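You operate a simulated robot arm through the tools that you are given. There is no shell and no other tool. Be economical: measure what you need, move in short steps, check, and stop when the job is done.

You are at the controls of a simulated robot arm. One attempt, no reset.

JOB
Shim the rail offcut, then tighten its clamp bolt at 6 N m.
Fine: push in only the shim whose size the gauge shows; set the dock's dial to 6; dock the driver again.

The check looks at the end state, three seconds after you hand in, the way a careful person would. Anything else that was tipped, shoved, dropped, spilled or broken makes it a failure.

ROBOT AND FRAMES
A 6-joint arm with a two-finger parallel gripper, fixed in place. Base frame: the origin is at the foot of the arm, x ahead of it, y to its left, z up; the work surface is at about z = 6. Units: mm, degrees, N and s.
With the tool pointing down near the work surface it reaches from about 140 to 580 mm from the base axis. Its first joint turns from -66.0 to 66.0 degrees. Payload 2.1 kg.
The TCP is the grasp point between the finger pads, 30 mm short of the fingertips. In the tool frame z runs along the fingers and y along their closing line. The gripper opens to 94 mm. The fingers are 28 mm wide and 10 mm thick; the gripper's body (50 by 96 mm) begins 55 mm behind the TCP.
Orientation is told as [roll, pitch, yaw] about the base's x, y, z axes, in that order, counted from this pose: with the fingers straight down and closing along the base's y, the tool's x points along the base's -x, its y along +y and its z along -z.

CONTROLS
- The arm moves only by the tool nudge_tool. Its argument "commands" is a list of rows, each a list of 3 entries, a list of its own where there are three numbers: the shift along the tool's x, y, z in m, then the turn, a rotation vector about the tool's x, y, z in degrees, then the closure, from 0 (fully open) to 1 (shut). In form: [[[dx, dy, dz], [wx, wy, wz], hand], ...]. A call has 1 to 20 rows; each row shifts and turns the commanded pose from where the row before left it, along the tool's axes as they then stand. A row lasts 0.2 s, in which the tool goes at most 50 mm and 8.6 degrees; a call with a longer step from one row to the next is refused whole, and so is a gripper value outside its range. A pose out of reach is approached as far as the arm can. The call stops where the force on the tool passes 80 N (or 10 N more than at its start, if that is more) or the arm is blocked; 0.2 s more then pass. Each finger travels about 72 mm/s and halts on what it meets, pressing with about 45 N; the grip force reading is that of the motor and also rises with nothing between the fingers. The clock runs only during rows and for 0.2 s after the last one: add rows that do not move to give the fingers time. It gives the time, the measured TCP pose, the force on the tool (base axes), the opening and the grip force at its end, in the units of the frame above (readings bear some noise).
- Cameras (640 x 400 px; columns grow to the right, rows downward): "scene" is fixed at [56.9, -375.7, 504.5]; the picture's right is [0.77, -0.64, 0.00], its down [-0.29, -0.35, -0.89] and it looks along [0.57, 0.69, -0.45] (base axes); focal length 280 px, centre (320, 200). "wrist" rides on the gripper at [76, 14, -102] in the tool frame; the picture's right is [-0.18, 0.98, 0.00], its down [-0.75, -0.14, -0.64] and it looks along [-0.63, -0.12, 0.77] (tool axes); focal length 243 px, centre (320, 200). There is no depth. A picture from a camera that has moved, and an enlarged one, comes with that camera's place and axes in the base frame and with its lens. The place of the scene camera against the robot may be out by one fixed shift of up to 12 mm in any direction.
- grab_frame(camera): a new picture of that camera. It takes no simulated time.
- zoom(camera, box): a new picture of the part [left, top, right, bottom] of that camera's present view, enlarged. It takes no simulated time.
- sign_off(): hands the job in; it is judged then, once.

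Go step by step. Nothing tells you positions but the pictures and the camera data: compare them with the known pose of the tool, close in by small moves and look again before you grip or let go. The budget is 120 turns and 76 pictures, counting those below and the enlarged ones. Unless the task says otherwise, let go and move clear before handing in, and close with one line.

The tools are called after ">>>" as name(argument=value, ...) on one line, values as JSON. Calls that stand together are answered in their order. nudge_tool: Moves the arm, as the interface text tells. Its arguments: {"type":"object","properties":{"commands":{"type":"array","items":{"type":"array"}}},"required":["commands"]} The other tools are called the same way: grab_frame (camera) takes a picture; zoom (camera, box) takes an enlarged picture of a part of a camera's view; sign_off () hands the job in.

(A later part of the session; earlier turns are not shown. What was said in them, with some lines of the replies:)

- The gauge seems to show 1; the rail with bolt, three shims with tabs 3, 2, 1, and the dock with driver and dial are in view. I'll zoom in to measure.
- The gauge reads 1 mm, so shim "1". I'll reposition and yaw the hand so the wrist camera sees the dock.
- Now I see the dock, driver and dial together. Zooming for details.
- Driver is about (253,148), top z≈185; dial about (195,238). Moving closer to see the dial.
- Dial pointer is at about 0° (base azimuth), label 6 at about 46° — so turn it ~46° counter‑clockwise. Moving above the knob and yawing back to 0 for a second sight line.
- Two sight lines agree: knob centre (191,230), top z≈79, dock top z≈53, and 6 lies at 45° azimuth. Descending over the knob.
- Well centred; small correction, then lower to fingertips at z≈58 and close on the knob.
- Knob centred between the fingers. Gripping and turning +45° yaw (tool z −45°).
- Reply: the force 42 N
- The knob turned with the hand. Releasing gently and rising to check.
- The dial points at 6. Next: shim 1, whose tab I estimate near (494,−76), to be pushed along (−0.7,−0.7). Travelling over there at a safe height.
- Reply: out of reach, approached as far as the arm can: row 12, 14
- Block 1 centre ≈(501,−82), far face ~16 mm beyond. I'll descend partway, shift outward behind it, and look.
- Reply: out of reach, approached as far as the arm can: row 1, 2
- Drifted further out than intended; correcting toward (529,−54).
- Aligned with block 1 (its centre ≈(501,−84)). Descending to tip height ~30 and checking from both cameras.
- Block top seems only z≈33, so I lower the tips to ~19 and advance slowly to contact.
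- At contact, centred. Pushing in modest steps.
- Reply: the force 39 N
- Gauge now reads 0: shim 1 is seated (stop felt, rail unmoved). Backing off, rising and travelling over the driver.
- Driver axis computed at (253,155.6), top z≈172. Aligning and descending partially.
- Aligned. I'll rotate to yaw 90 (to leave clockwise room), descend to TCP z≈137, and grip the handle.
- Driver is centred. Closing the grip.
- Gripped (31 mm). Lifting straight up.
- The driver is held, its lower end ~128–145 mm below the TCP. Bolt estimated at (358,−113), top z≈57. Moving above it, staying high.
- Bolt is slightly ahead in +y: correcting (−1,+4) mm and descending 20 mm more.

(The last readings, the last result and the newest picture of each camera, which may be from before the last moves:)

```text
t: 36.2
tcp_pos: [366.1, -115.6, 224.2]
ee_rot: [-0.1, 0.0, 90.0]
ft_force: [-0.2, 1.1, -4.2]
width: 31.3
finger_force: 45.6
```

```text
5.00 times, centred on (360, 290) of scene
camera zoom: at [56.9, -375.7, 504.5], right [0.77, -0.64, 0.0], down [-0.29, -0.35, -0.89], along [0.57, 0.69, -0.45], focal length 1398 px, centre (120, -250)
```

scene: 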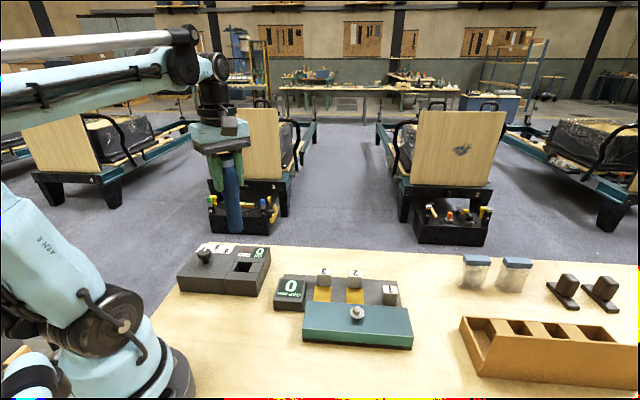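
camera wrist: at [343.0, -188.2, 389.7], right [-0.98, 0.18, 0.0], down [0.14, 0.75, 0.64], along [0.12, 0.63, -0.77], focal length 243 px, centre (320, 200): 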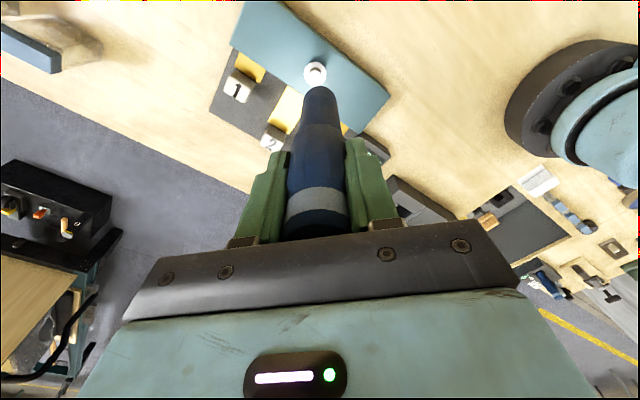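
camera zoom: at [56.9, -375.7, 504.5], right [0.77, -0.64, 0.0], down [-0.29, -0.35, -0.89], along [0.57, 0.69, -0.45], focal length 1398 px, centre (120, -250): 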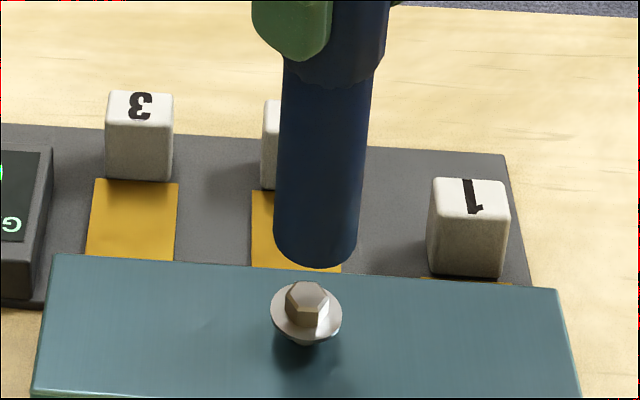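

Close: fine correction (−1.3,+1.5) mm and 18 mm further down.

>>> nudge_tool(commands=[[[-0.0015, 0.0013, 0.009], [0, 0, 0], 0.9], [[0, 0, 0.009], [0, 0, 0], 0.9], [[0, 0, 0], [0, 0, 0], 0.9], [[0, 0, 0], [0, 0, 0], 0.9]])

>>> zoom(camera="wrist", box=[270, 60, 370, 140])

>>> zoom(camera="scene", box=[320, 250, 400, 330])

```text
t: 37.2
tcp_pos: [363.1, -116.1, 204.0]
ee_rot: [0.0, 0.0, 90.0]
ft_force: [-0.3, -0.3, -5.0]
width: 31.6
finger_force: 45.3
```

```text
5.00 times, centred on (320, 100) of wrist
camera zoom: at [348.1, -190.9, 306.6], right [-0.98, 0.18, 0.0], down [0.14, 0.75, 0.64], along [0.12, 0.63, -0.77], focal length 1213 px, centre (320, 700)
```

zoom: 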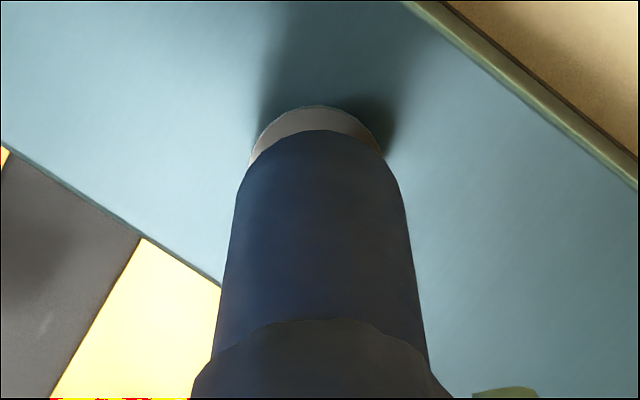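

```text
5.00 times, centred on (360, 290) of scene
camera zoom: at [56.9, -375.7, 504.5], right [0.77, -0.64, 0.0], down [-0.29, -0.35, -0.89], along [0.57, 0.69, -0.45], focal length 1398 px, centre (120, -250)
```

zoom: 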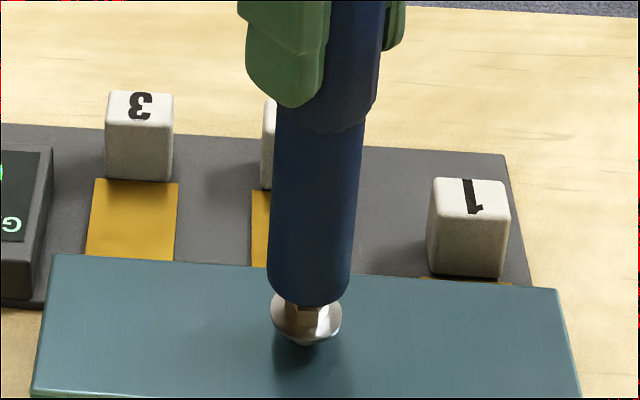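

Nearly touching, aligned within ~1.5 mm. Tiny +y correction, then lowering in small steps watching force.

>>> nudge_tool(commands=[[[-0.0013, 0, 0.002], [0, 0, 0], 0.9], [[0, 0, 0.002], [0, 0, 0], 0.9], [[0, 0, 0.002], [0, 0, 0], 0.9], [[0, 0, 0.002], [0, 0, 0], 0.9], [[0, 0, 0], [0, 0, 0], 0.9]])

>>> zoom(camera="scene", box=[320, 250, 400, 330])

```text
t: 38.4
tcp_pos: [363.0, -112.5, 195.2]
ee_rot: [0.0, 0.0, 90.0]
ft_force: [-0.1, -0.4, -4.2]
width: 31.6
finger_force: 44.8
```

```text
5.00 times, centred on (360, 290) of scene
camera zoom: at [56.9, -375.7, 504.5], right [0.77, -0.64, 0.0], down [-0.29, -0.35, -0.89], along [0.57, 0.69, -0.45], focal length 1398 px, centre (120, -250)
```

zoom: 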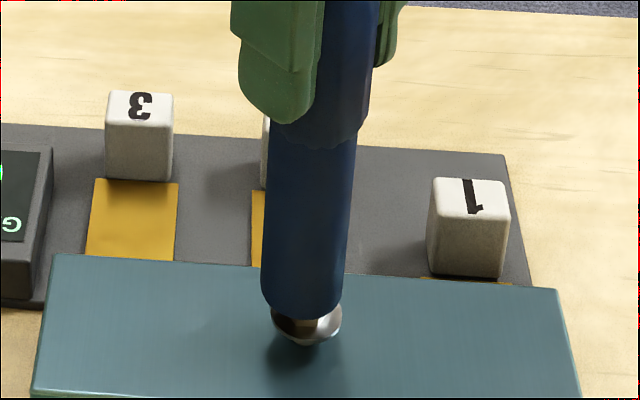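

>>> nudge_tool(commands=[[[0.0006, -0.001, 0], [0, 0, 0], 0.9], [[0, 0, 0.002], [0, 0, 0], 0.9], [[0, 0, 0.002], [0, 0, 0], 0.9], [[0, 0, 0.001], [0, 0, 0], 0.9], [[0, 0, 0], [0, 0, 0], 0.9]])

>>> zoom(camera="scene", box=[320, 250, 400, 330])

>>> zoom(camera="wrist", box=[270, 60, 370, 140])

```text
t: 39.6
tcp_pos: [363.5, -113.3, 192.3]
ee_rot: [0.0, 0.1, 90.0]
ft_force: [1.2, 0.4, -4.2]
width: 31.3
finger_force: 45.1
```

```text
5.00 times, centred on (360, 290) of scene
camera zoom: at [56.9, -375.7, 504.5], right [0.77, -0.64, 0.0], down [-0.29, -0.35, -0.89], along [0.57, 0.69, -0.45], focal length 1398 px, centre (120, -250)
```

zoom: 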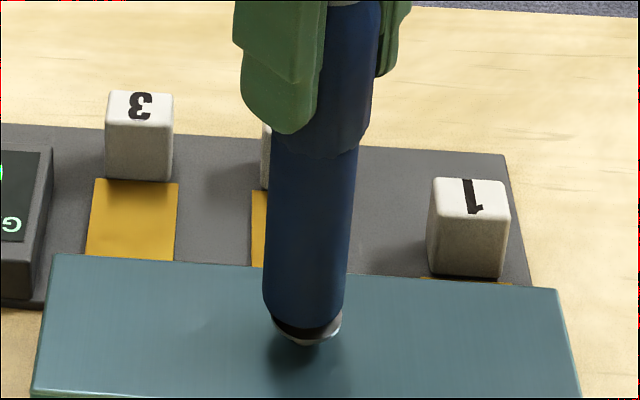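

```text
5.00 times, centred on (320, 100) of wrist
camera zoom: at [348.5, -188.9, 293.5], right [-0.98, 0.18, 0.0], down [0.14, 0.75, 0.64], along [0.12, 0.63, -0.77], focal length 1213 px, centre (320, 700)
```

zoom: 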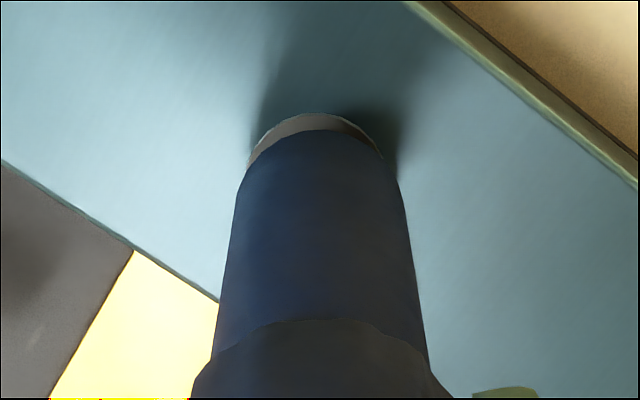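

Socket is covering the hex; continuing down gently.

>>> nudge_tool(commands=[[[0, -0.0004, 0.0015], [0, 0, 0], 0.9], [[0, 0, 0.0015], [0, 0, 0], 0.9], [[0, 0, 0.0015], [0, 0, 0], 0.9], [[0, 0, 0.0], [0, 0, 0], 0.9]])

>>> zoom(camera="scene", box=[320, 250, 400, 330])

```text
t: 40.6
tcp_pos: [363.5, -115.2, 185.7]
ee_rot: [0.0, 0.1, 90.0]
ft_force: [-0.2, 0.5, -3.4]
width: 31.1
finger_force: 45.2
```

```text
5.00 times, centred on (360, 290) of scene
camera zoom: at [56.9, -375.7, 504.5], right [0.77, -0.64, 0.0], down [-0.29, -0.35, -0.89], along [0.57, 0.69, -0.45], focal length 1398 px, centre (120, -250)
```

zoom: 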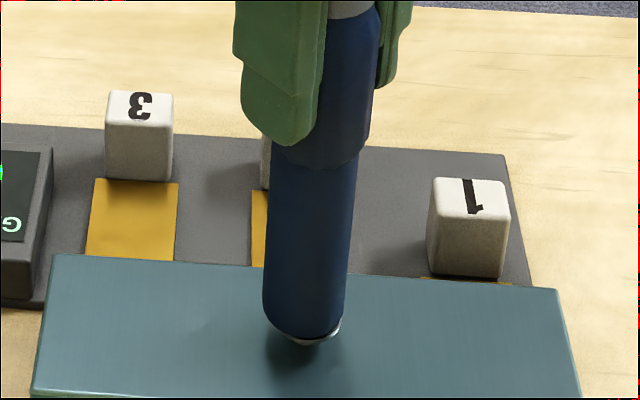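

>>> nudge_tool(commands=[[[0, 0, 0.001], [0, 0, 0], 0.9], [[0, 0, 0.001], [0, 0, 0], 0.9], [[0, 0, 0.001], [0, 0, 0], 0.9], [[0, 0, 0.0], [0, 0, 0], 0.9]])

>>> zoom(camera="scene", box=[160, 200, 400, 350])

```text
t: 41.6
tcp_pos: [364.7, -113.5, 182.8]
ee_rot: [0.0, 0.0, 90.0]
ft_force: [-1.8, 2.7, -0.1]
width: 31.2
finger_force: 44.9
```

```text
2.67 times, centred on (280, 275) of scene
camera zoom: at [56.9, -375.7, 504.5], right [0.77, -0.64, 0.0], down [-0.29, -0.35, -0.89], along [0.57, 0.69, -0.45], focal length 746 px, centre (427, 0)
```

zoom: 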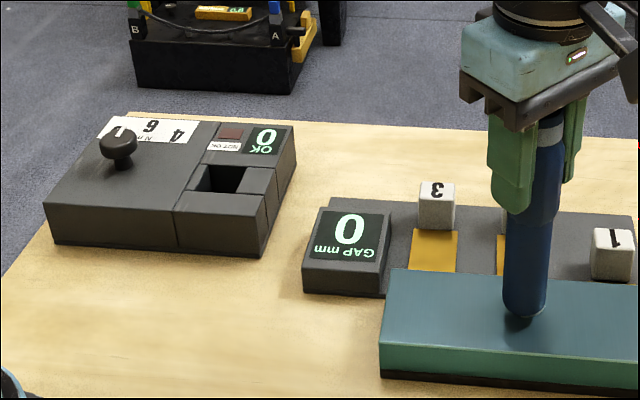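

Contact begins (weight unloaded). Pressing a couple of mm more to seat the socket.

>>> nudge_tool(commands=[[[0, 0, 0.001], [0, 0, 0], 0.9], [[0, 0, 0.001], [0, 0, 0], 0.9], [[0, 0, 0.0], [0, 0, 0], 0.9], [[0, 0, 0.0], [0, 0, 0], 0.9]])

>>> zoom(camera="scene", box=[160, 200, 400, 350])

```text
t: 42.6
tcp_pos: [365.6, -114.3, 180.7]
ee_rot: [0.0, 0.0, 90.0]
ft_force: [-0.2, -1.0, -5.0]
width: 31.3
finger_force: 45.3
```

```text
2.67 times, centred on (280, 275) of scene
camera zoom: at [56.9, -375.7, 504.5], right [0.77, -0.64, 0.0], down [-0.29, -0.35, -0.89], along [0.57, 0.69, -0.45], focal length 746 px, centre (427, 0)
```

zoom: 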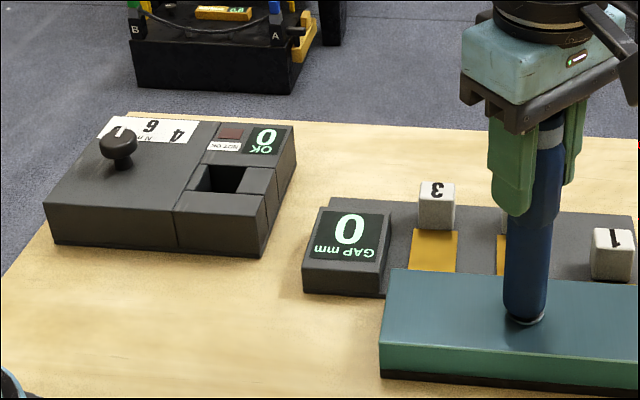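

>>> nudge_tool(commands=[[[0, 0, 0.0015], [0, 0, 0], 0.9], [[0, 0, 0.0015], [0, 0, 0], 0.9], [[0, 0, 0.0015], [0, 0, 0], 0.9], [[0, 0, 0.0], [0, 0, 0], 0.9]])

>>> zoom(camera="scene", box=[320, 250, 400, 330])

```text
t: 43.6
tcp_pos: [365.1, -114.8, 177.3]
ee_rot: [0.1, 0.0, 90.0]
ft_force: [0.4, -0.5, -4.9]
width: 31.3
finger_force: 44.9
```

```text
5.00 times, centred on (360, 290) of scene
camera zoom: at [56.9, -375.7, 504.5], right [0.77, -0.64, 0.0], down [-0.29, -0.35, -0.89], along [0.57, 0.69, -0.45], focal length 1398 px, centre (120, -250)
```

zoom: 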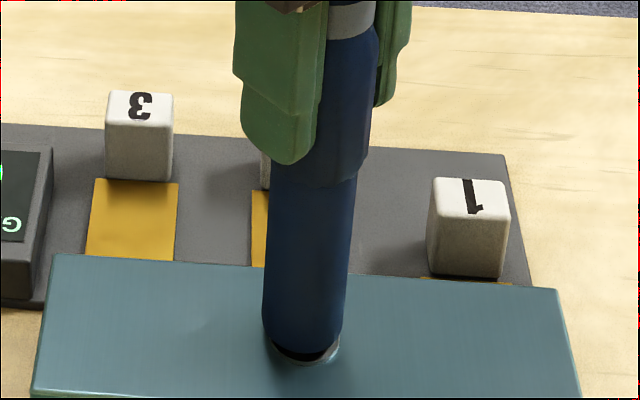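

The bolt is going down with the driver. Continuing down gently.

>>> nudge_tool(commands=[[[0, 0, 0.0015], [0, 0, 0], 0.9], [[0, 0, 0.0015], [0, 0, 0], 0.9], [[0, 0, 0.0015], [0, 0, 0], 0.9], [[0, 0, 0.0], [0, 0, 0], 0.9]])

>>> zoom(camera="scene", box=[220, 230, 412, 350])

```text
t: 44.6
tcp_pos: [365.1, -113.7, 173.2]
ee_rot: [0.0, 0.0, 89.9]
ft_force: [-0.3, 0.2, -4.5]
width: 31.6
finger_force: 45.0
```

```text
3.33 times, centred on (316, 290) of scene
camera zoom: at [56.9, -375.7, 504.5], right [0.77, -0.64, 0.0], down [-0.29, -0.35, -0.89], along [0.57, 0.69, -0.45], focal length 932 px, centre (333, -100)
```

zoom: 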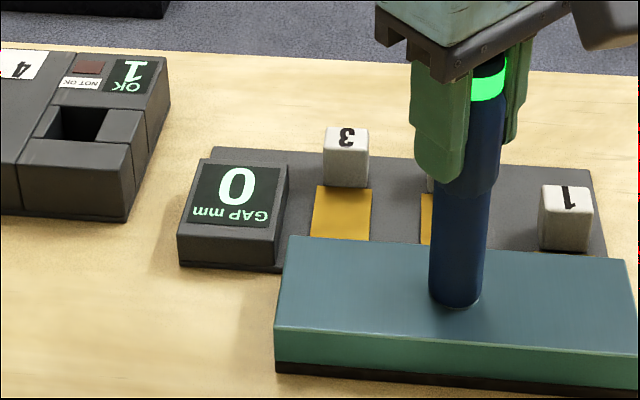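

Dock counter shows OK 1 and the driver's ring is green: bolt tightened. Lifting straight off and retracing my moves to the dock.

>>> nudge_tool(commands=[[[0, 0, -0.01], [0, 0, 0], 0.9], [[0, 0, -0.02], [0, 0, 0], 0.9], [[0, 0, -0.03], [0, 0, 0], 0.9], [[0, 0, -0.03], [0, 0, 0], 0.9], [[0, 0, -0.0245], [0, 0, 0], 0.9], [[-0.015, 0.0051, 0], [0, 0, 0], 0.9], [[-0.03, 0.0125, 0], [0, 0, 0], 0.9], [[-0.03, 0.0125, 0], [0, 0, 0], 0.9], [[-0.03, 0.0125, 0], [0, 0, 0], 0.9], [[-0.03, 0.0125, 0], [0, 0, 0], 0.9], [[-0.03, 0.0125, 0], [0, 0, 0], 0.9], [[-0.03, 0.0125, 0], [0, 0, 0], 0.9], [[-0.03, 0.0125, 0], [0, 0, 0], 0.9], [[-0.03, 0.0125, 0], [0, 0, 0], 0.9], [[-0.0148, 0.005, 0], [0, 0, 0], 0.9], [[0, 0, 0], [0, 0, 0], 0.9], [[0, 0, 0], [0, 0, 0], 0.9]])

>>> grab_frame(camera="scene")

>>> zoom(camera="wrist", box=[250, 20, 400, 120])

```text
t: 48.2
tcp_pos: [254.4, 155.6, 287.2]
ee_rot: [0.0, 0.0, 90.0]
ft_force: [0.7, 0.1, -4.2]
width: 31.4
finger_force: 45.8
```

```text
21 pictures are left
```

scene: 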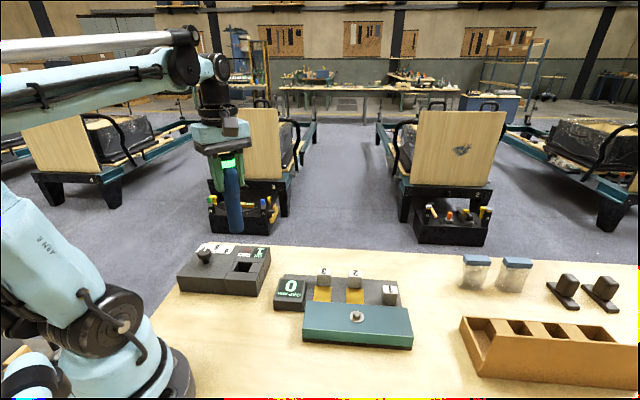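

```text
4.00 times, centred on (325, 70) of wrist
camera zoom: at [238.8, 80.5, 389.0], right [-0.98, 0.18, 0.0], down [0.14, 0.75, 0.64], along [0.12, 0.63, -0.77], focal length 970 px, centre (300, 720)
```

zoom: 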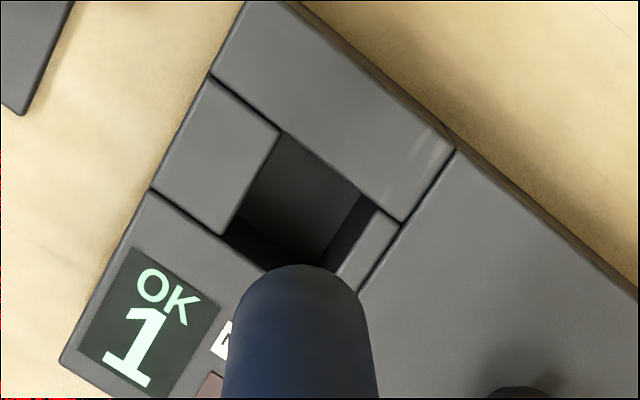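

Counter is 1, bolt seated, everything else in place. Lowering to just above the holster and checking alignment.

>>> nudge_tool(commands=[[[0, 0, 0.02], [0, 0, 0], 0.9], [[0, 0, 0.025], [0, 0, 0], 0.9], [[0, 0, 0.025], [0, 0, 0], 0.9], [[0, 0, 0.01], [0, 0, 0], 0.9], [[0, 0, 0], [0, 0, 0], 0.9]])

>>> zoom(camera="wrist", box=[250, 40, 400, 140])

>>> zoom(camera="scene", box=[190, 200, 286, 300])

```text
t: 49.4
tcp_pos: [254.4, 155.1, 207.0]
ee_rot: [0.0, -0.1, 90.0]
ft_force: [-0.1, 0.7, -4.2]
width: 31.3
finger_force: 44.8
```

```text
4.00 times, centred on (325, 90) of wrist
camera zoom: at [238.3, 80.7, 308.5], right [-0.98, 0.18, 0.0], down [0.14, 0.75, 0.64], along [0.12, 0.63, -0.77], focal length 970 px, centre (300, 640)
```

zoom: 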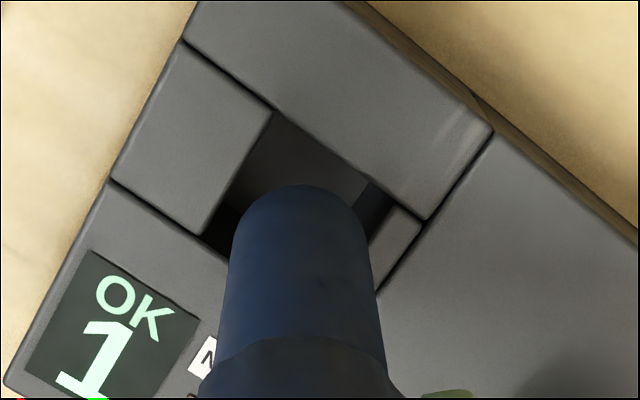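

```text
4.00 times, centred on (238, 250) of scene
camera zoom: at [56.9, -375.7, 504.5], right [0.77, -0.64, 0.0], down [-0.29, -0.35, -0.89], along [0.57, 0.69, -0.45], focal length 1118 px, centre (648, 0)
```

zoom: 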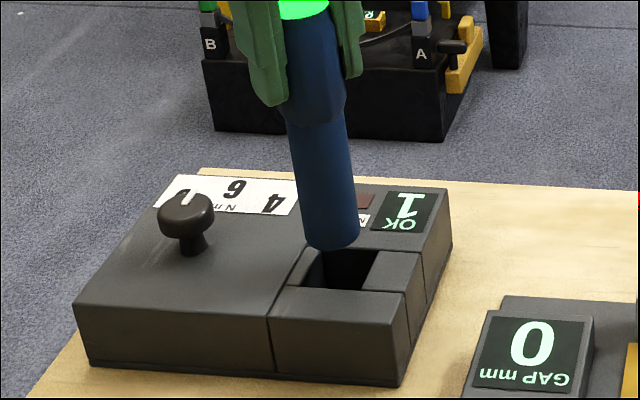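

Alignment within ~1–2 mm; nudging −1 mm in y and lowering in steps with force checks.

>>> nudge_tool(commands=[[[0.001, -0.0005, 0.005], [0, 0, 0], 0.9], [[0, 0, 0.005], [0, 0, 0], 0.9], [[0, 0, 0.005], [0, 0, 0], 0.9], [[0, 0, 0.005], [0, 0, 0], 0.9], [[0, 0, 0.005], [0, 0, 0], 0.9], [[0, 0, 0], [0, 0, 0], 0.9]])

>>> zoom(camera="scene", box=[190, 200, 286, 300])

>>> zoom(camera="wrist", box=[250, 40, 400, 140])

```text
t: 50.8
tcp_pos: [255.5, 156.0, 181.8]
ee_rot: [0.0, -0.1, 90.0]
ft_force: [-0.6, -1.0, -4.9]
width: 31.6
finger_force: 45.1
```

```text
4.00 times, centred on (238, 250) of scene
camera zoom: at [56.9, -375.7, 504.5], right [0.77, -0.64, 0.0], down [-0.29, -0.35, -0.89], along [0.57, 0.69, -0.45], focal length 1118 px, centre (648, 0)
```

zoom: 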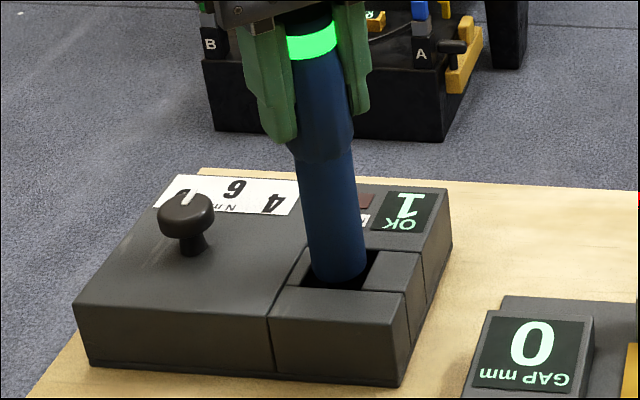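

```text
4.00 times, centred on (325, 90) of wrist
camera zoom: at [239.1, 80.0, 284.5], right [-0.98, 0.18, 0.0], down [0.14, 0.75, 0.64], along [0.12, 0.63, -0.77], focal length 970 px, centre (300, 640)
```

zoom: 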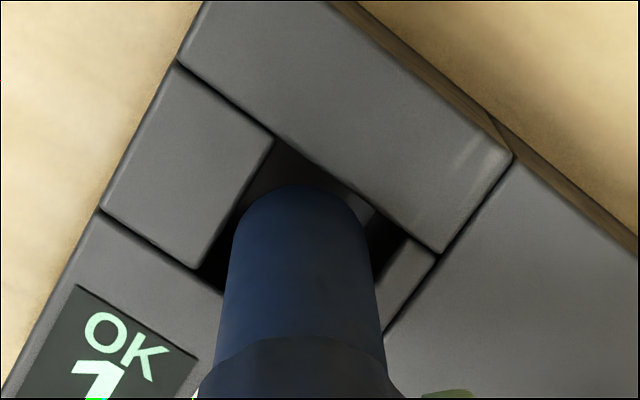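

The driver end is entering the holster with no contact. Continuing down.

>>> nudge_tool(commands=[[[0, 0, 0.005], [0, 0, 0], 0.9], [[0, 0, 0.005], [0, 0, 0], 0.9], [[0, 0, 0.005], [0, 0, 0], 0.9], [[0, 0, 0.005], [0, 0, 0], 0.9], [[0, 0, 0.005], [0, 0, 0], 0.9], [[0, 0, 0.005], [0, 0, 0], 0.9], [[0, 0, 0.005], [0, 0, 0], 0.9], [[0, 0, 0.005], [0, 0, 0], 0.9], [[0, 0, 0], [0, 0, 0], 0.9]])

>>> zoom(camera="scene", box=[190, 200, 286, 300])

```text
t: 52.8
tcp_pos: [254.8, 155.1, 144.3]
ee_rot: [-0.1, -0.2, 90.0]
ft_force: [-3.8, 11.1, 57.6]
width: 31.4
finger_force: 44.9
```

```text
4.00 times, centred on (238, 250) of scene
camera zoom: at [56.7, -375.8, 504.5], right [0.77, -0.64, 0.0], down [-0.29, -0.35, -0.89], along [0.57, 0.69, -0.45], focal length 1118 px, centre (648, 0)
```

zoom: 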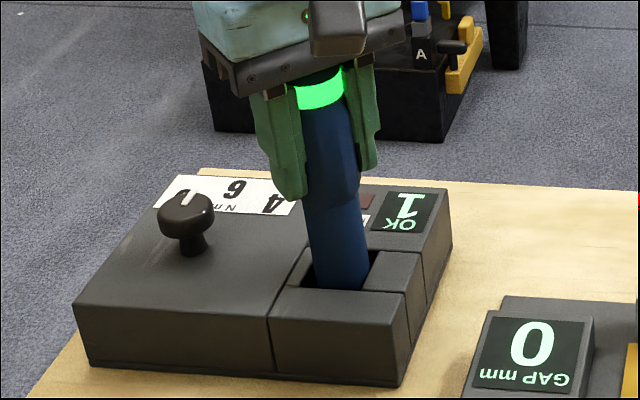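

Contact (57 N) about 7+ mm too high — probably caught on an inner rim; the reaction is toward +y. Lifting a bit to unload and look.

>>> nudge_tool(commands=[[[0, 0, -0.005], [0, 0, 0], 0.9], [[0, 0, -0.005], [0, 0, 0], 0.9], [[0, 0, -0.002], [0, 0, 0], 0.9], [[0, 0, 0], [0, 0, 0], 0.9]])

>>> grab_frame(camera="wrist")

>>> zoom(camera="scene", box=[210, 210, 274, 290])

```text
t: 53.8
tcp_pos: [254.8, 153.8, 153.4]
ee_rot: [0.0, 0.1, 90.0]
ft_force: [0.4, 0.0, -4.6]
width: 31.2
finger_force: 44.2
```

```text
14 pictures are left
camera wrist: at [239.0, 79.2, 256.7], right [-0.98, 0.18, 0.0], down [0.14, 0.76, 0.64], along [0.12, 0.63, -0.77], focal length 243 px, centre (320, 200)
```

wrist: 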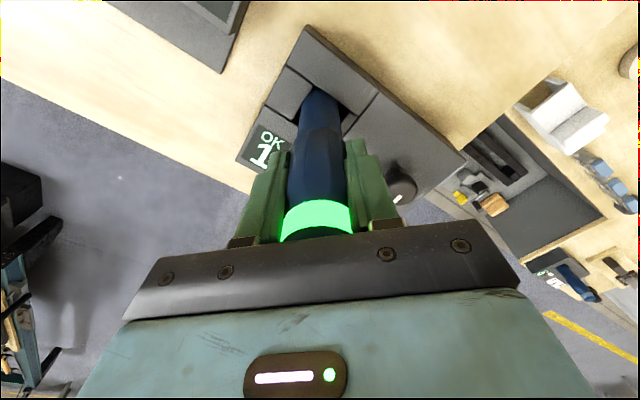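

```text
5.00 times, centred on (242, 250) of scene
camera zoom: at [56.9, -375.7, 504.5], right [0.77, -0.64, 0.0], down [-0.29, -0.35, -0.89], along [0.57, 0.69, -0.45], focal length 1398 px, centre (710, -50)
```

zoom: 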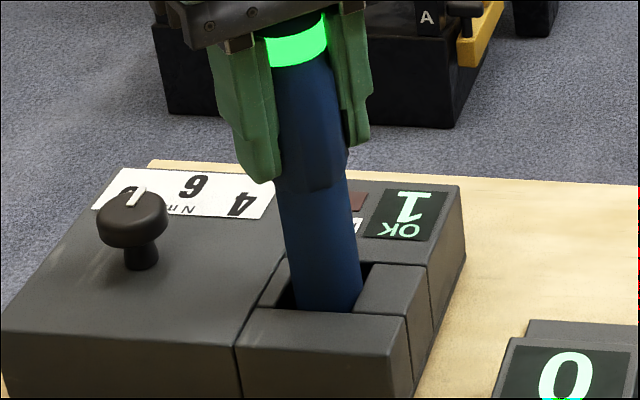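

The driver slid up ~7 mm in the grip, and compared with its original rest it sits ~2–3 mm off toward (+x,−y). Correcting (−1.8,+1.8) mm and lowering gently.

>>> nudge_tool(commands=[[[-0.0018, 0.0018, 0], [0, 0, 0], 0.9], [[0, 0, 0.0025], [0, 0, 0], 0.9], [[0, 0, 0.0025], [0, 0, 0], 0.9], [[0, 0, 0.0025], [0, 0, 0], 0.9], [[0, 0, 0.0025], [0, 0, 0], 0.9], [[0, 0, 0.001], [0, 0, 0], 0.9], [[0, 0, 0], [0, 0, 0], 0.9]])

```text
t: 55.4
tcp_pos: [253.5, 157.8, 143.4]
ee_rot: [0.1, 0.0, 90.0]
ft_force: [1.4, 0.3, 14.8]
width: 31.4
finger_force: 45.0
```

Light contact again at the same height; perhaps a central post inside must enter the socket. Zooming to see the driver's centring in the hole.

>>> zoom(camera="wrist", box=[270, 60, 370, 140])

>>> zoom(camera="scene", box=[210, 210, 274, 290])

```text
5.00 times, centred on (320, 100) of wrist
camera zoom: at [237.8, 81.0, 245.9], right [-0.98, 0.18, 0.0], down [0.14, 0.75, 0.64], along [0.12, 0.63, -0.77], focal length 1213 px, centre (320, 700)
```

zoom: 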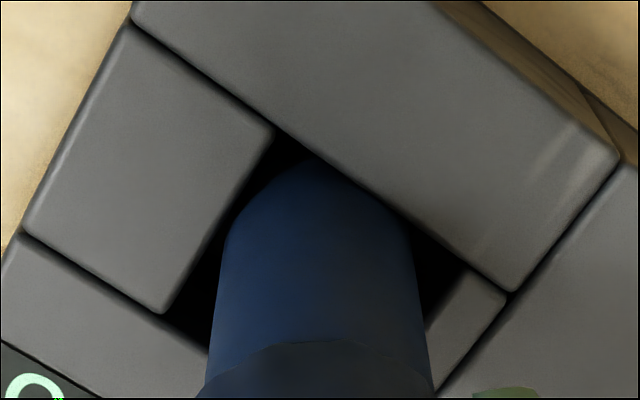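

```text
5.00 times, centred on (242, 250) of scene
camera zoom: at [56.8, -375.7, 504.5], right [0.77, -0.64, 0.0], down [-0.29, -0.35, -0.89], along [0.57, 0.69, -0.45], focal length 1398 px, centre (710, -50)
```

zoom: 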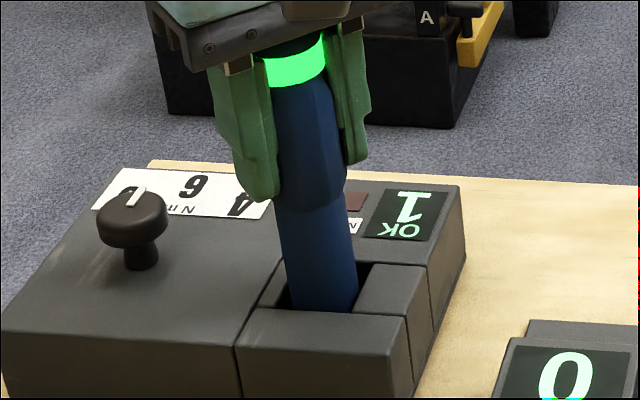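

Driver is about 2 mm too far in +y relative to the hole centre. Lifting 3 mm, shifting (+0.5,−1.5), and trying again.

>>> nudge_tool(commands=[[[0, 0, -0.003], [0, 0, 0], 0.9], [[0.0015, -0.0005, 0], [0, 0, 0], 0.9], [[0, 0, 0.002], [0, 0, 0], 0.9], [[0, 0, 0.002], [0, 0, 0], 0.9], [[0, 0, 0.001], [0, 0, 0], 0.9], [[0, 0, 0], [0, 0, 0], 0.9]])

```text
t: 56.8
tcp_pos: [254.5, 155.5, 142.8]
ee_rot: [0.1, 0.0, 90.0]
ft_force: [-7.9, -2.3, 55.1]
width: 31.4
finger_force: 45.2
```

Still a hard contact, so I back off and lift out to look into the holster itself.

>>> nudge_tool(commands=[[[0, 0, -0.01], [0, 0, 0], 0.9], [[0, 0, -0.02], [0, 0, 0], 0.9], [[0, 0, -0.03], [0, 0, 0], 0.9], [[0, 0, -0.03], [0, 0, 0], 0.9], [[0, -0.03, 0], [0, 0, 0], 0.9], [[0, -0.03, 0], [0, 0, 0], 0.9], [[0, 0, 0], [0, 0, 0], 0.9]])

>>> zoom(camera="wrist", box=[290, 30, 440, 150])

>>> zoom(camera="scene", box=[190, 180, 310, 280])

```text
t: 58.4
tcp_pos: [315.3, 154.2, 230.4]
ee_rot: [-0.1, -0.1, 90.1]
ft_force: [-1.0, 0.1, -4.4]
width: 31.4
finger_force: 44.5
```

```text
3.33 times, centred on (365, 90) of wrist
camera zoom: at [299.7, 79.0, 332.5], right [-0.98, 0.18, 0.0], down [0.14, 0.75, 0.64], along [0.12, 0.63, -0.77], focal length 809 px, centre (170, 567)
```

zoom: 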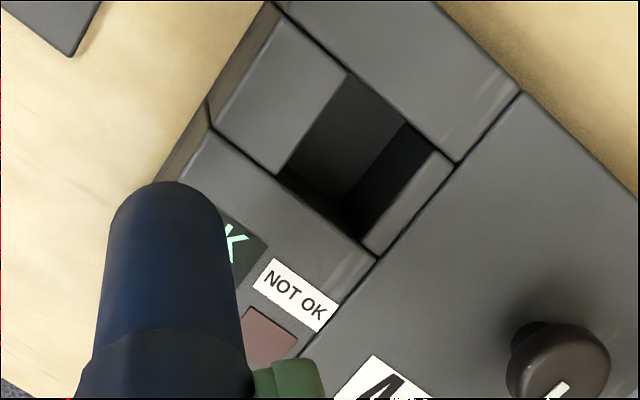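

```text
4.00 times, centred on (250, 230) of scene
camera zoom: at [56.9, -375.7, 504.5], right [0.77, -0.64, 0.0], down [-0.29, -0.35, -0.89], along [0.57, 0.69, -0.45], focal length 1118 px, centre (600, 80)
```

zoom: 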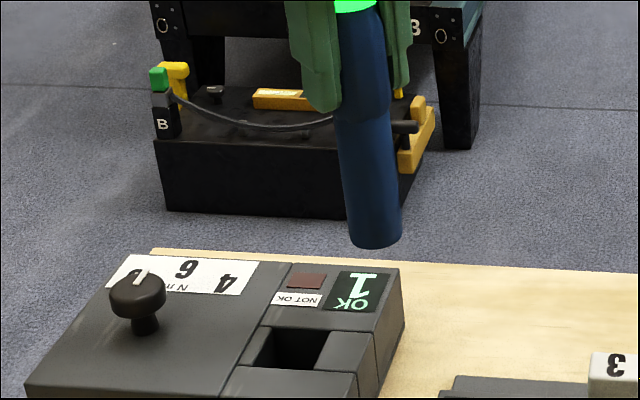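

>>> zoom(camera="wrist", box=[365, 45, 437, 108])

```text
6.35 times, centred on (401, 76) of wrist
camera zoom: at [299.7, 79.0, 332.5], right [-0.98, 0.18, 0.0], down [0.14, 0.75, 0.64], along [0.12, 0.63, -0.77], focal length 1540 px, centre (-194, 984)
```

zoom: 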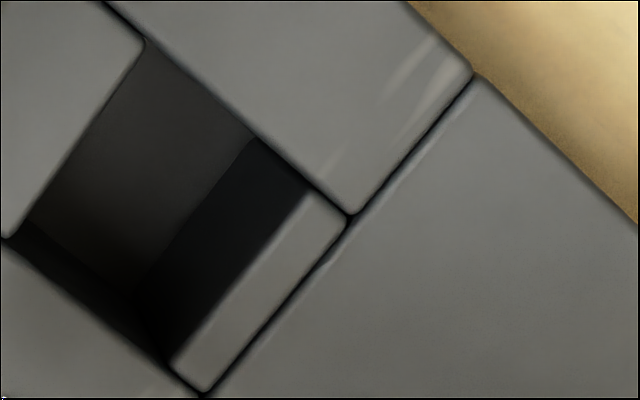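

The holster is an empty ~35 mm square; the driver has likely tilted ~1–2° in the grip and wedged. I'll reinsert it to just above the contact level, then ease the grip so it self-aligns and drops the last bit in its sleeve.

>>> nudge_tool(commands=[[[0, 0.03, 0], [0, 0, 0], 0.9], [[0, 0.03, 0], [0, 0, 0], 0.9], [[0, 0, 0], [0, 0, 0], 0.9], [[-0.0005, 0, 0.02], [0, 0, 0], 0.9], [[0, 0, 0.02], [0, 0, 0], 0.9], [[0, 0, 0.01], [0, 0, 0], 0.9], [[0, 0, 0.01], [0, 0, 0], 0.9], [[0, 0, 0.01], [0, 0, 0], 0.9], [[0, 0, 0.008], [0, 0, 0], 0.9], [[0, 0, 0], [0, 0, 0], 0.9]])

>>> zoom(camera="scene", box=[210, 210, 274, 290])

```text
t: 60.2
tcp_pos: [255.8, 156.1, 167.3]
ee_rot: [0.0, 0.1, 90.0]
ft_force: [-1.3, -0.5, 23.1]
width: 32.0
finger_force: 44.6
stopped in row 9: the force on the tool passed its limit (the readings are from after the stop); the commanded pose is now the measured one
```

```text
5.00 times, centred on (242, 250) of scene
camera zoom: at [56.8, -375.7, 504.5], right [0.77, -0.64, 0.0], down [-0.29, -0.35, -0.89], along [0.57, 0.69, -0.45], focal length 1398 px, centre (710, -50)
```

zoom: 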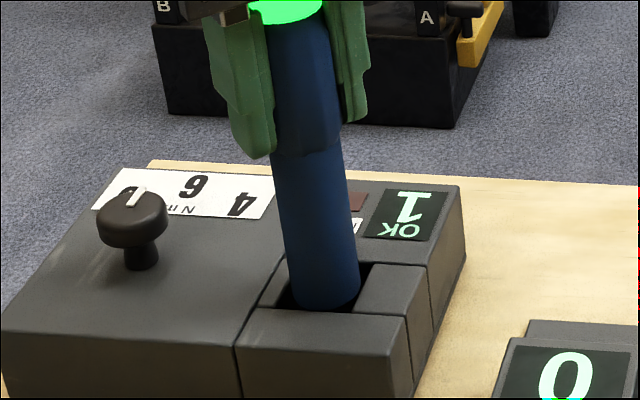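

It caught the rim this time and slid up a little more in the grip (dock unmoved). I'll restore a clean grip: stand the driver upright on bare table near (205,45), re-grip it straight at the original height, then dock.

>>> nudge_tool(commands=[[[0, 0, -0.01], [0, 0, 0], 0.9], [[0, 0, -0.02], [0, 0, 0], 0.9], [[0, 0, -0.03], [0, 0, 0], 0.9], [[0.02, 0.01, 0], [0, 0, 0], 0.9], [[0.03, 0.014, 0], [0, 0, 0], 0.9], [[0.03, 0.014, 0], [0, 0, 0], 0.9], [[0.03, 0.012, 0], [0, 0, 0], 0.9], [[0, 0, 0.03], [0, 0, 0], 0.9], [[0, 0, 0.03], [0, 0, 0], 0.9], [[0, 0, 0.02], [0, 0, 0], 0.9], [[0, 0, 0], [0, 0, 0], 0.9]])

>>> grab_frame(camera="scene")

```text
t: 62.6
tcp_pos: [204.9, 47.8, 145.6]
ee_rot: [-0.1, 0.0, 90.0]
ft_force: [-0.3, 1.1, -4.4]
width: 31.6
finger_force: 45.1
```

```text
6 pictures are left
```

scene: 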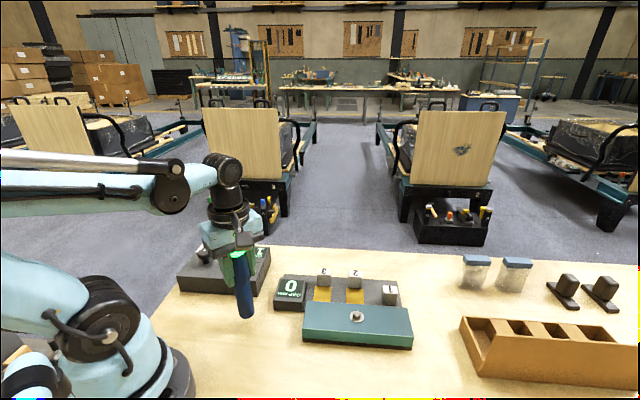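

Bare table below the driver. Lowering to touch.

>>> nudge_tool(commands=[[[0, 0, 0.003], [0, 0, 0], 0.9], [[0, 0, 0.003], [0, 0, 0], 0.9], [[0, 0, 0.003], [0, 0, 0], 0.9], [[0, 0, 0.003], [0, 0, 0], 0.9], [[0, 0, 0], [0, 0, 0], 0.9]])

```text
t: 63.8
tcp_pos: [205.1, 46.4, 133.5]
ee_rot: [-0.1, 0.0, 90.1]
ft_force: [-0.6, 0.3, -3.6]
width: 31.4
finger_force: 44.6
```

>>> nudge_tool(commands=[[[0, 0, 0.002], [0, 0, 0], 0.9], [[0, 0, 0.002], [0, 0, 0], 0.9], [[0, 0, 0.001], [0, 0, 0], 0.9], [[0, 0, 0], [0, 0, 0], 0.9]])

```text
t: 64.8
tcp_pos: [205.1, 46.7, 128.2]
ee_rot: [0.0, 0.0, 90.0]
ft_force: [0.0, -0.5, -4.3]
width: 31.4
finger_force: 44.7
```

No contact yet; continuing.

>>> nudge_tool(commands=[[[0, 0, 0.0015], [0, 0, 0], 0.9], [[0, 0, 0.0015], [0, 0, 0], 0.9], [[0, 0, 0], [0, 0, 0], 0.9]])

```text
t: 65.6
tcp_pos: [205.9, 47.2, 126.1]
ee_rot: [0.0, 0.0, 89.9]
ft_force: [-0.1, 0.0, -4.5]
width: 31.6
finger_force: 44.9
```

>>> nudge_tool(commands=[[[0, 0, 0.0015], [0, 0, 0], 0.9], [[0, 0, 0.0015], [0, 0, 0], 0.9], [[0, 0, 0], [0, 0, 0], 0.9]])

```text
t: 66.4
tcp_pos: [206.2, 46.4, 122.8]
ee_rot: [0.0, 0.0, 89.9]
ft_force: [0.8, -0.7, -4.0]
width: 31.5
finger_force: 45.1
```

>>> nudge_tool(commands=[[[0, 0, 0.0015], [0, 0, 0], 0.9], [[0, 0, 0.0015], [0, 0, 0], 0.9], [[0, 0, 0], [0, 0, 0], 0.9]])

```text
t: 67.2
tcp_pos: [205.5, 48.5, 120.2]
ee_rot: [0.0, 0.1, 90.0]
ft_force: [-0.6, -0.1, -4.2]
width: 31.4
finger_force: 44.8
```

>>> zoom(camera="scene", box=[205, 220, 285, 330])

```text
3.64 times, centred on (245, 275) of scene
camera zoom: at [56.9, -375.7, 504.5], right [0.77, -0.64, 0.0], down [-0.29, -0.35, -0.89], along [0.57, 0.69, -0.45], focal length 1017 px, centre (593, -73)
```

zoom: 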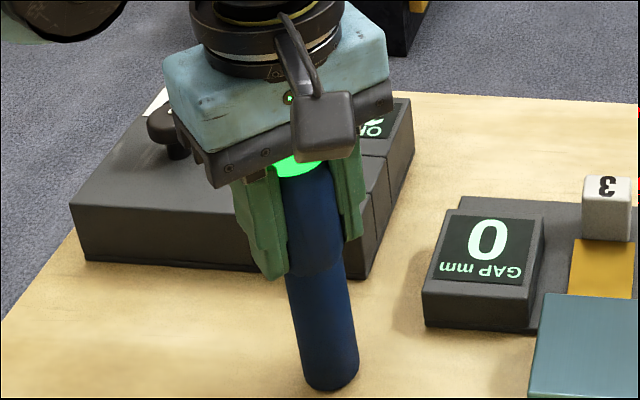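

>>> nudge_tool(commands=[[[0, 0, 0.001], [0, 0, 0], 0.9], [[0, 0, 0.001], [0, 0, 0], 0.9], [[0, 0, 0.001], [0, 0, 0], 0.9], [[0, 0, 0], [0, 0, 0], 0.9]])

```text
t: 68.2
tcp_pos: [205.7, 45.5, 116.5]
ee_rot: [0.0, -0.1, 90.0]
ft_force: [-5.3, -0.1, 41.3]
width: 31.3
finger_force: 44.3
```

Table contact at TCP z≈118. Relieving the pressure, opening slightly, raising 15 mm, and checking it stands.

>>> nudge_tool(commands=[[[0, 0, -0.0012], [0, 0, 0], 0.9], [[0, 0, 0], [0, 0, 0], 0.9], [[0, 0, 0], [0, 0, 0], 0.64], [[0, 0, 0], [0, 0, 0], 0.62], [[0, 0, 0], [0, 0, 0], 0.6], [[0, 0, 0], [0, 0, 0], 0.57], [[0, 0, -0.003], [0, 0, 0], 0.57], [[0, 0, -0.004], [0, 0, 0], 0.57], [[0, 0, -0.004], [0, 0, 0], 0.57], [[0, 0, -0.004], [0, 0, 0], 0.57], [[0, 0, 0], [0, 0, 0], 0.57], [[0, 0, 0], [0, 0, 0], 0.57]])

>>> grab_frame(camera="wrist")

```text
t: 70.8
tcp_pos: [204.8, 45.3, 132.2]
ee_rot: [-0.1, 0.0, 90.1]
ft_force: [0.4, 0.1, -0.3]
width: 40.5
finger_force: 0.1
```

```text
4 pictures are left
camera wrist: at [190.1, -29.5, 235.0], right [-0.98, 0.18, 0.0], down [0.14, 0.75, 0.64], along [0.12, 0.63, -0.77], focal length 243 px, centre (320, 200)
```

wrist: 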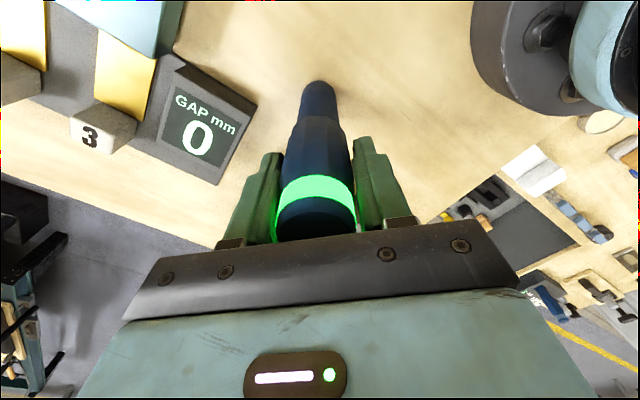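

It stands upright. The driver axis seems a few mm toward −y of the hand's axis, so I recentre by 4 mm, re-grip, and lift.

>>> nudge_tool(commands=[[[0.002, 0, 0], [0, 0, 0], 0.57], [[0.002, 0, 0], [0, 0, 0], 0.57], [[0, 0, 0], [0, 0, 0], 0.57], [[0, 0, 0], [0, 0, 0], 0.61], [[0, 0, 0], [0, 0, 0], 0.64], [[0, 0, 0], [0, 0, 0], 0.68], [[0, 0, 0], [0, 0, 0], 0.9], [[0, 0, 0], [0, 0, 0], 0.9], [[0, 0, -0.01], [0, 0, 0], 0.9], [[0, 0, -0.02], [0, 0, 0], 0.9], [[0, 0, -0.03], [0, 0, 0], 0.9], [[0, 0, -0.03], [0, 0, 0], 0.9], [[0, 0, 0], [0, 0, 0], 0.9]])

```text
t: 73.6
tcp_pos: [206.5, 43.3, 223.3]
ee_rot: [0.0, 0.0, 90.0]
ft_force: [-0.6, -0.5, -3.3]
width: 31.3
finger_force: 45.3
```

Regripped upright with its end 126 mm below the TCP. Moving back over the holster, stopping ~6 mm above its rim.

>>> nudge_tool(commands=[[[-0.014, -0.006, 0], [0, 0, 0], 0.9], [[-0.025, -0.0105, 0], [0, 0, 0], 0.9], [[-0.025, -0.0105, 0], [0, 0, 0], 0.9], [[-0.025, -0.0105, 0], [0, 0, 0], 0.9], [[-0.0249, -0.0107, 0], [0, 0, 0], 0.9], [[0, 0, 0.015], [0, 0, 0], 0.9], [[0, 0, 0.015], [0, 0, 0], 0.9], [[0, 0, 0.008], [0, 0, 0], 0.9], [[0, 0, 0], [0, 0, 0], 0.9], [[0, 0, 0], [0, 0, 0], 0.9]])

>>> zoom(camera="wrist", box=[270, 50, 370, 140])

```text
t: 75.8
tcp_pos: [253.1, 154.3, 184.6]
ee_rot: [0.1, -0.1, 89.9]
ft_force: [-0.1, 0.4, -4.5]
width: 31.3
finger_force: 45.2
```

```text
4.44 times, centred on (320, 95) of wrist
camera zoom: at [237.8, 79.4, 287.1], right [-0.98, 0.18, 0.0], down [0.14, 0.75, 0.64], along [0.12, 0.63, -0.77], focal length 1078 px, centre (320, 667)
```

zoom: 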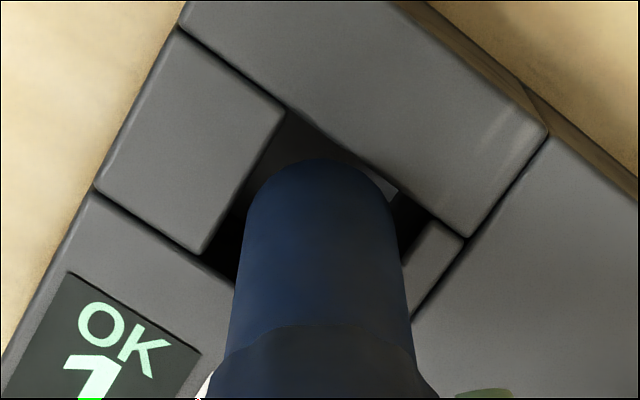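

In the same image, driver is ~(−1.7,−2) mm off the hole centre. Correcting and inserting gently.

>>> nudge_tool(commands=[[[-0.0018, -0.0015, 0], [0, 0, 0], 0.9], [[0, 0, 0], [0, 0, 0], 0.9], [[0, 0, 0.003], [0, 0, 0], 0.9], [[0, 0, 0.003], [0, 0, 0], 0.9], [[0, 0, 0.003], [0, 0, 0], 0.9], [[0, 0, 0.003], [0, 0, 0], 0.9], [[0, 0, 0.003], [0, 0, 0], 0.9], [[0, 0, 0], [0, 0, 0], 0.9]])

```text
t: 77.6
tcp_pos: [255.4, 157.7, 167.4]
ee_rot: [0.0, 0.0, 90.1]
ft_force: [-0.8, 0.5, -3.9]
width: 31.3
finger_force: 45.0
```

>>> nudge_tool(commands=[[[0, 0, 0.0025], [0, 0, 0], 0.9], [[0, 0, 0.0025], [0, 0, 0], 0.9], [[0, 0, 0.0025], [0, 0, 0], 0.9], [[0, 0, 0.0025], [0, 0, 0], 0.9], [[0, 0, 0], [0, 0, 0], 0.9]])

```text
t: 78.8
tcp_pos: [254.9, 157.4, 158.2]
ee_rot: [0.0, 0.0, 89.9]
ft_force: [1.2, 0.0, -4.3]
width: 31.4
finger_force: 45.4
```

>>> nudge_tool(commands=[[[0, 0, 0.002], [0, 0, 0], 0.9], [[0, 0, 0.002], [0, 0, 0], 0.9], [[0, 0, 0.002], [0, 0, 0], 0.9], [[0, 0, 0], [0, 0, 0], 0.9]])

```text
t: 79.8
tcp_pos: [256.5, 157.7, 152.9]
ee_rot: [0.0, 0.0, 90.0]
ft_force: [0.0, -0.1, -4.3]
width: 31.3
finger_force: 45.3
```

>>> nudge_tool(commands=[[[0, 0, 0.0015], [0, 0, 0], 0.9], [[0, 0, 0.0015], [0, 0, 0], 0.9], [[0, 0, 0.0015], [0, 0, 0], 0.9], [[0, 0, 0], [0, 0, 0], 0.9]])

```text
t: 80.8
tcp_pos: [256.1, 156.9, 148.7]
ee_rot: [0.1, 0.0, 89.9]
ft_force: [-5.1, -8.5, 60.0]
width: 31.4
finger_force: 45.1
```

Contact at bottom z≈24. Relieving 1 mm and comparing with the original docked picture.

>>> nudge_tool(commands=[[[0, 0, -0.0015], [0, 0, 0], 0.9], [[0, 0, 0], [0, 0, 0], 0.9]])

>>> zoom(camera="scene", box=[170, 180, 298, 300])

```text
t: 81.4
tcp_pos: [255.1, 158.0, 150.5]
ee_rot: [-0.1, -0.1, 90.0]
ft_force: [-1.2, 0.2, -3.4]
width: 31.3
finger_force: 44.6
```

```text
3.33 times, centred on (234, 240) of scene
camera zoom: at [56.9, -375.7, 504.5], right [0.77, -0.64, 0.0], down [-0.29, -0.35, -0.89], along [0.57, 0.69, -0.45], focal length 932 px, centre (607, 67)
```

zoom: 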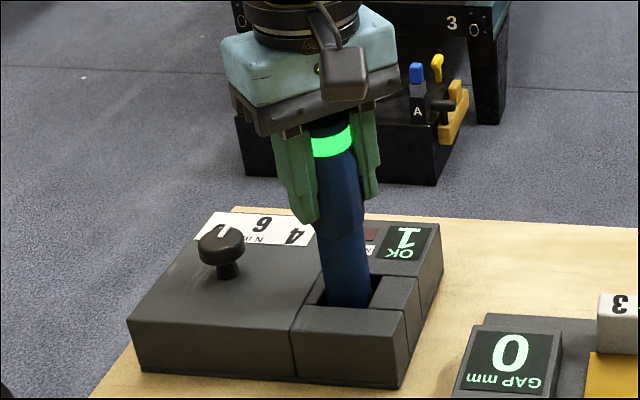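

The driver sits where it was laterally but still ~20 mm higher than originally. It is already ~30 mm deep in the sleeve, so I'll ease the grip and let it settle freely, then re-close gently.

>>> nudge_tool(commands=[[[0, 0, 0], [0, 0, 0], 0.65], [[0, 0, 0], [0, 0, 0], 0.63], [[0, 0, 0], [0, 0, 0], 0.61], [[0, 0, 0], [0, 0, 0], 0.59], [[0, 0, 0], [0, 0, 0], 0.57], [[0, 0, 0], [0, 0, 0], 0.57], [[0, 0, 0], [0, 0, 0], 0.57]])

>>> zoom(camera="wrist", box=[230, 50, 410, 250])

```text
t: 83.0
tcp_pos: [256.0, 157.2, 152.1]
ee_rot: [0.0, 0.0, 90.0]
ft_force: [0.1, -0.5, 0.1]
width: 40.5
finger_force: 0.0
```

```text
2.00 times, centred on (320, 150) of wrist
camera zoom: at [239.7, 82.5, 253.0], right [-0.98, 0.18, 0.0], down [0.14, 0.75, 0.64], along [0.12, 0.63, -0.77], focal length 485 px, centre (320, 300)
```

zoom: 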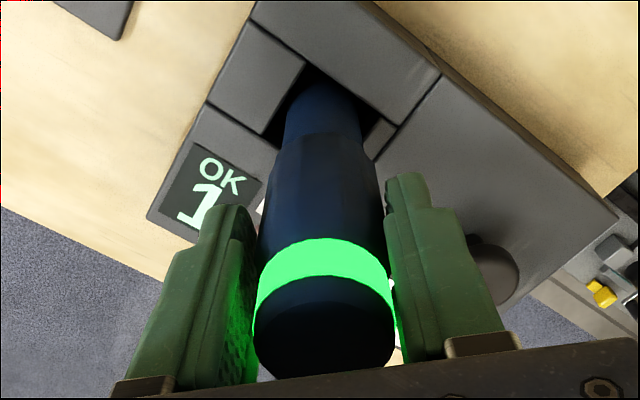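

The driver dropped in on release — its band is now at the original docked height. Opening fully and rising straight up clear of it.

>>> nudge_tool(commands=[[[0, 0, 0], [0, 0, 0], 0.4], [[0, 0, 0], [0, 0, 0], 0.2], [[0, 0, 0], [0, 0, 0], 0], [[0, 0, -0.02], [0, 0, 0], 0], [[0, 0, -0.03], [0, 0, 0], 0], [[0, 0, -0.04], [0, 0, 0], 0], [[0, 0, -0.04], [0, 0, 0], 0], [[0.03, 0, 0], [0, 0, 0], 0], [[0.04, 0, 0], [0, 0, 0], 0], [[0.04, 0, 0], [0, 0, 0], 0], [[0, 0, 0], [0, 0, 0], 0]])

>>> zoom(camera="scene", box=[170, 180, 426, 340])

```text
t: 85.4
tcp_pos: [257.6, 47.6, 283.9]
ee_rot: [0.0, -0.1, 90.0]
ft_force: [0.0, -0.1, -0.7]
width: 94.1
finger_force: 0.0
```

```text
2.50 times, centred on (298, 260) of scene
camera zoom: at [56.8, -375.7, 504.5], right [0.77, -0.64, 0.0], down [-0.29, -0.35, -0.89], along [0.57, 0.69, -0.45], focal length 699 px, centre (375, 50)
```

zoom: 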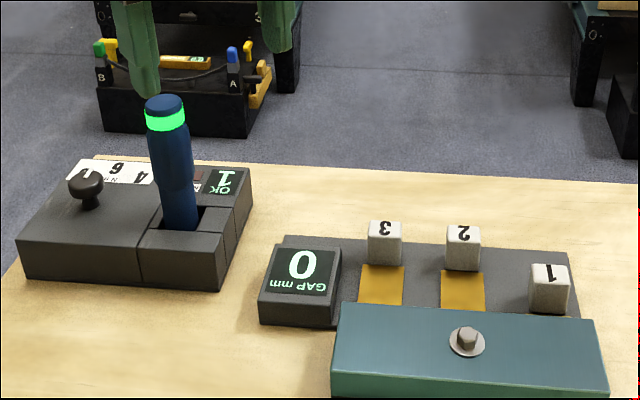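

The driver is back in the dock at its original height. The counter reads OK 1, the dial points at 6, the gauge reads 0, only shim 1 is in, and the hand is clear.

>>> sign_off()

```text
The job is handed in.
```

The job is handed in: shim 1 is pushed in, with the gauge now at 0. The bolt was tightened at the 6 N m dial setting and the counter reads OK 1. The driver is back in the dock; it jammed on the way in, so I stood it on bare table and re-gripped it, and nothing else looked disturbed in the pictures.
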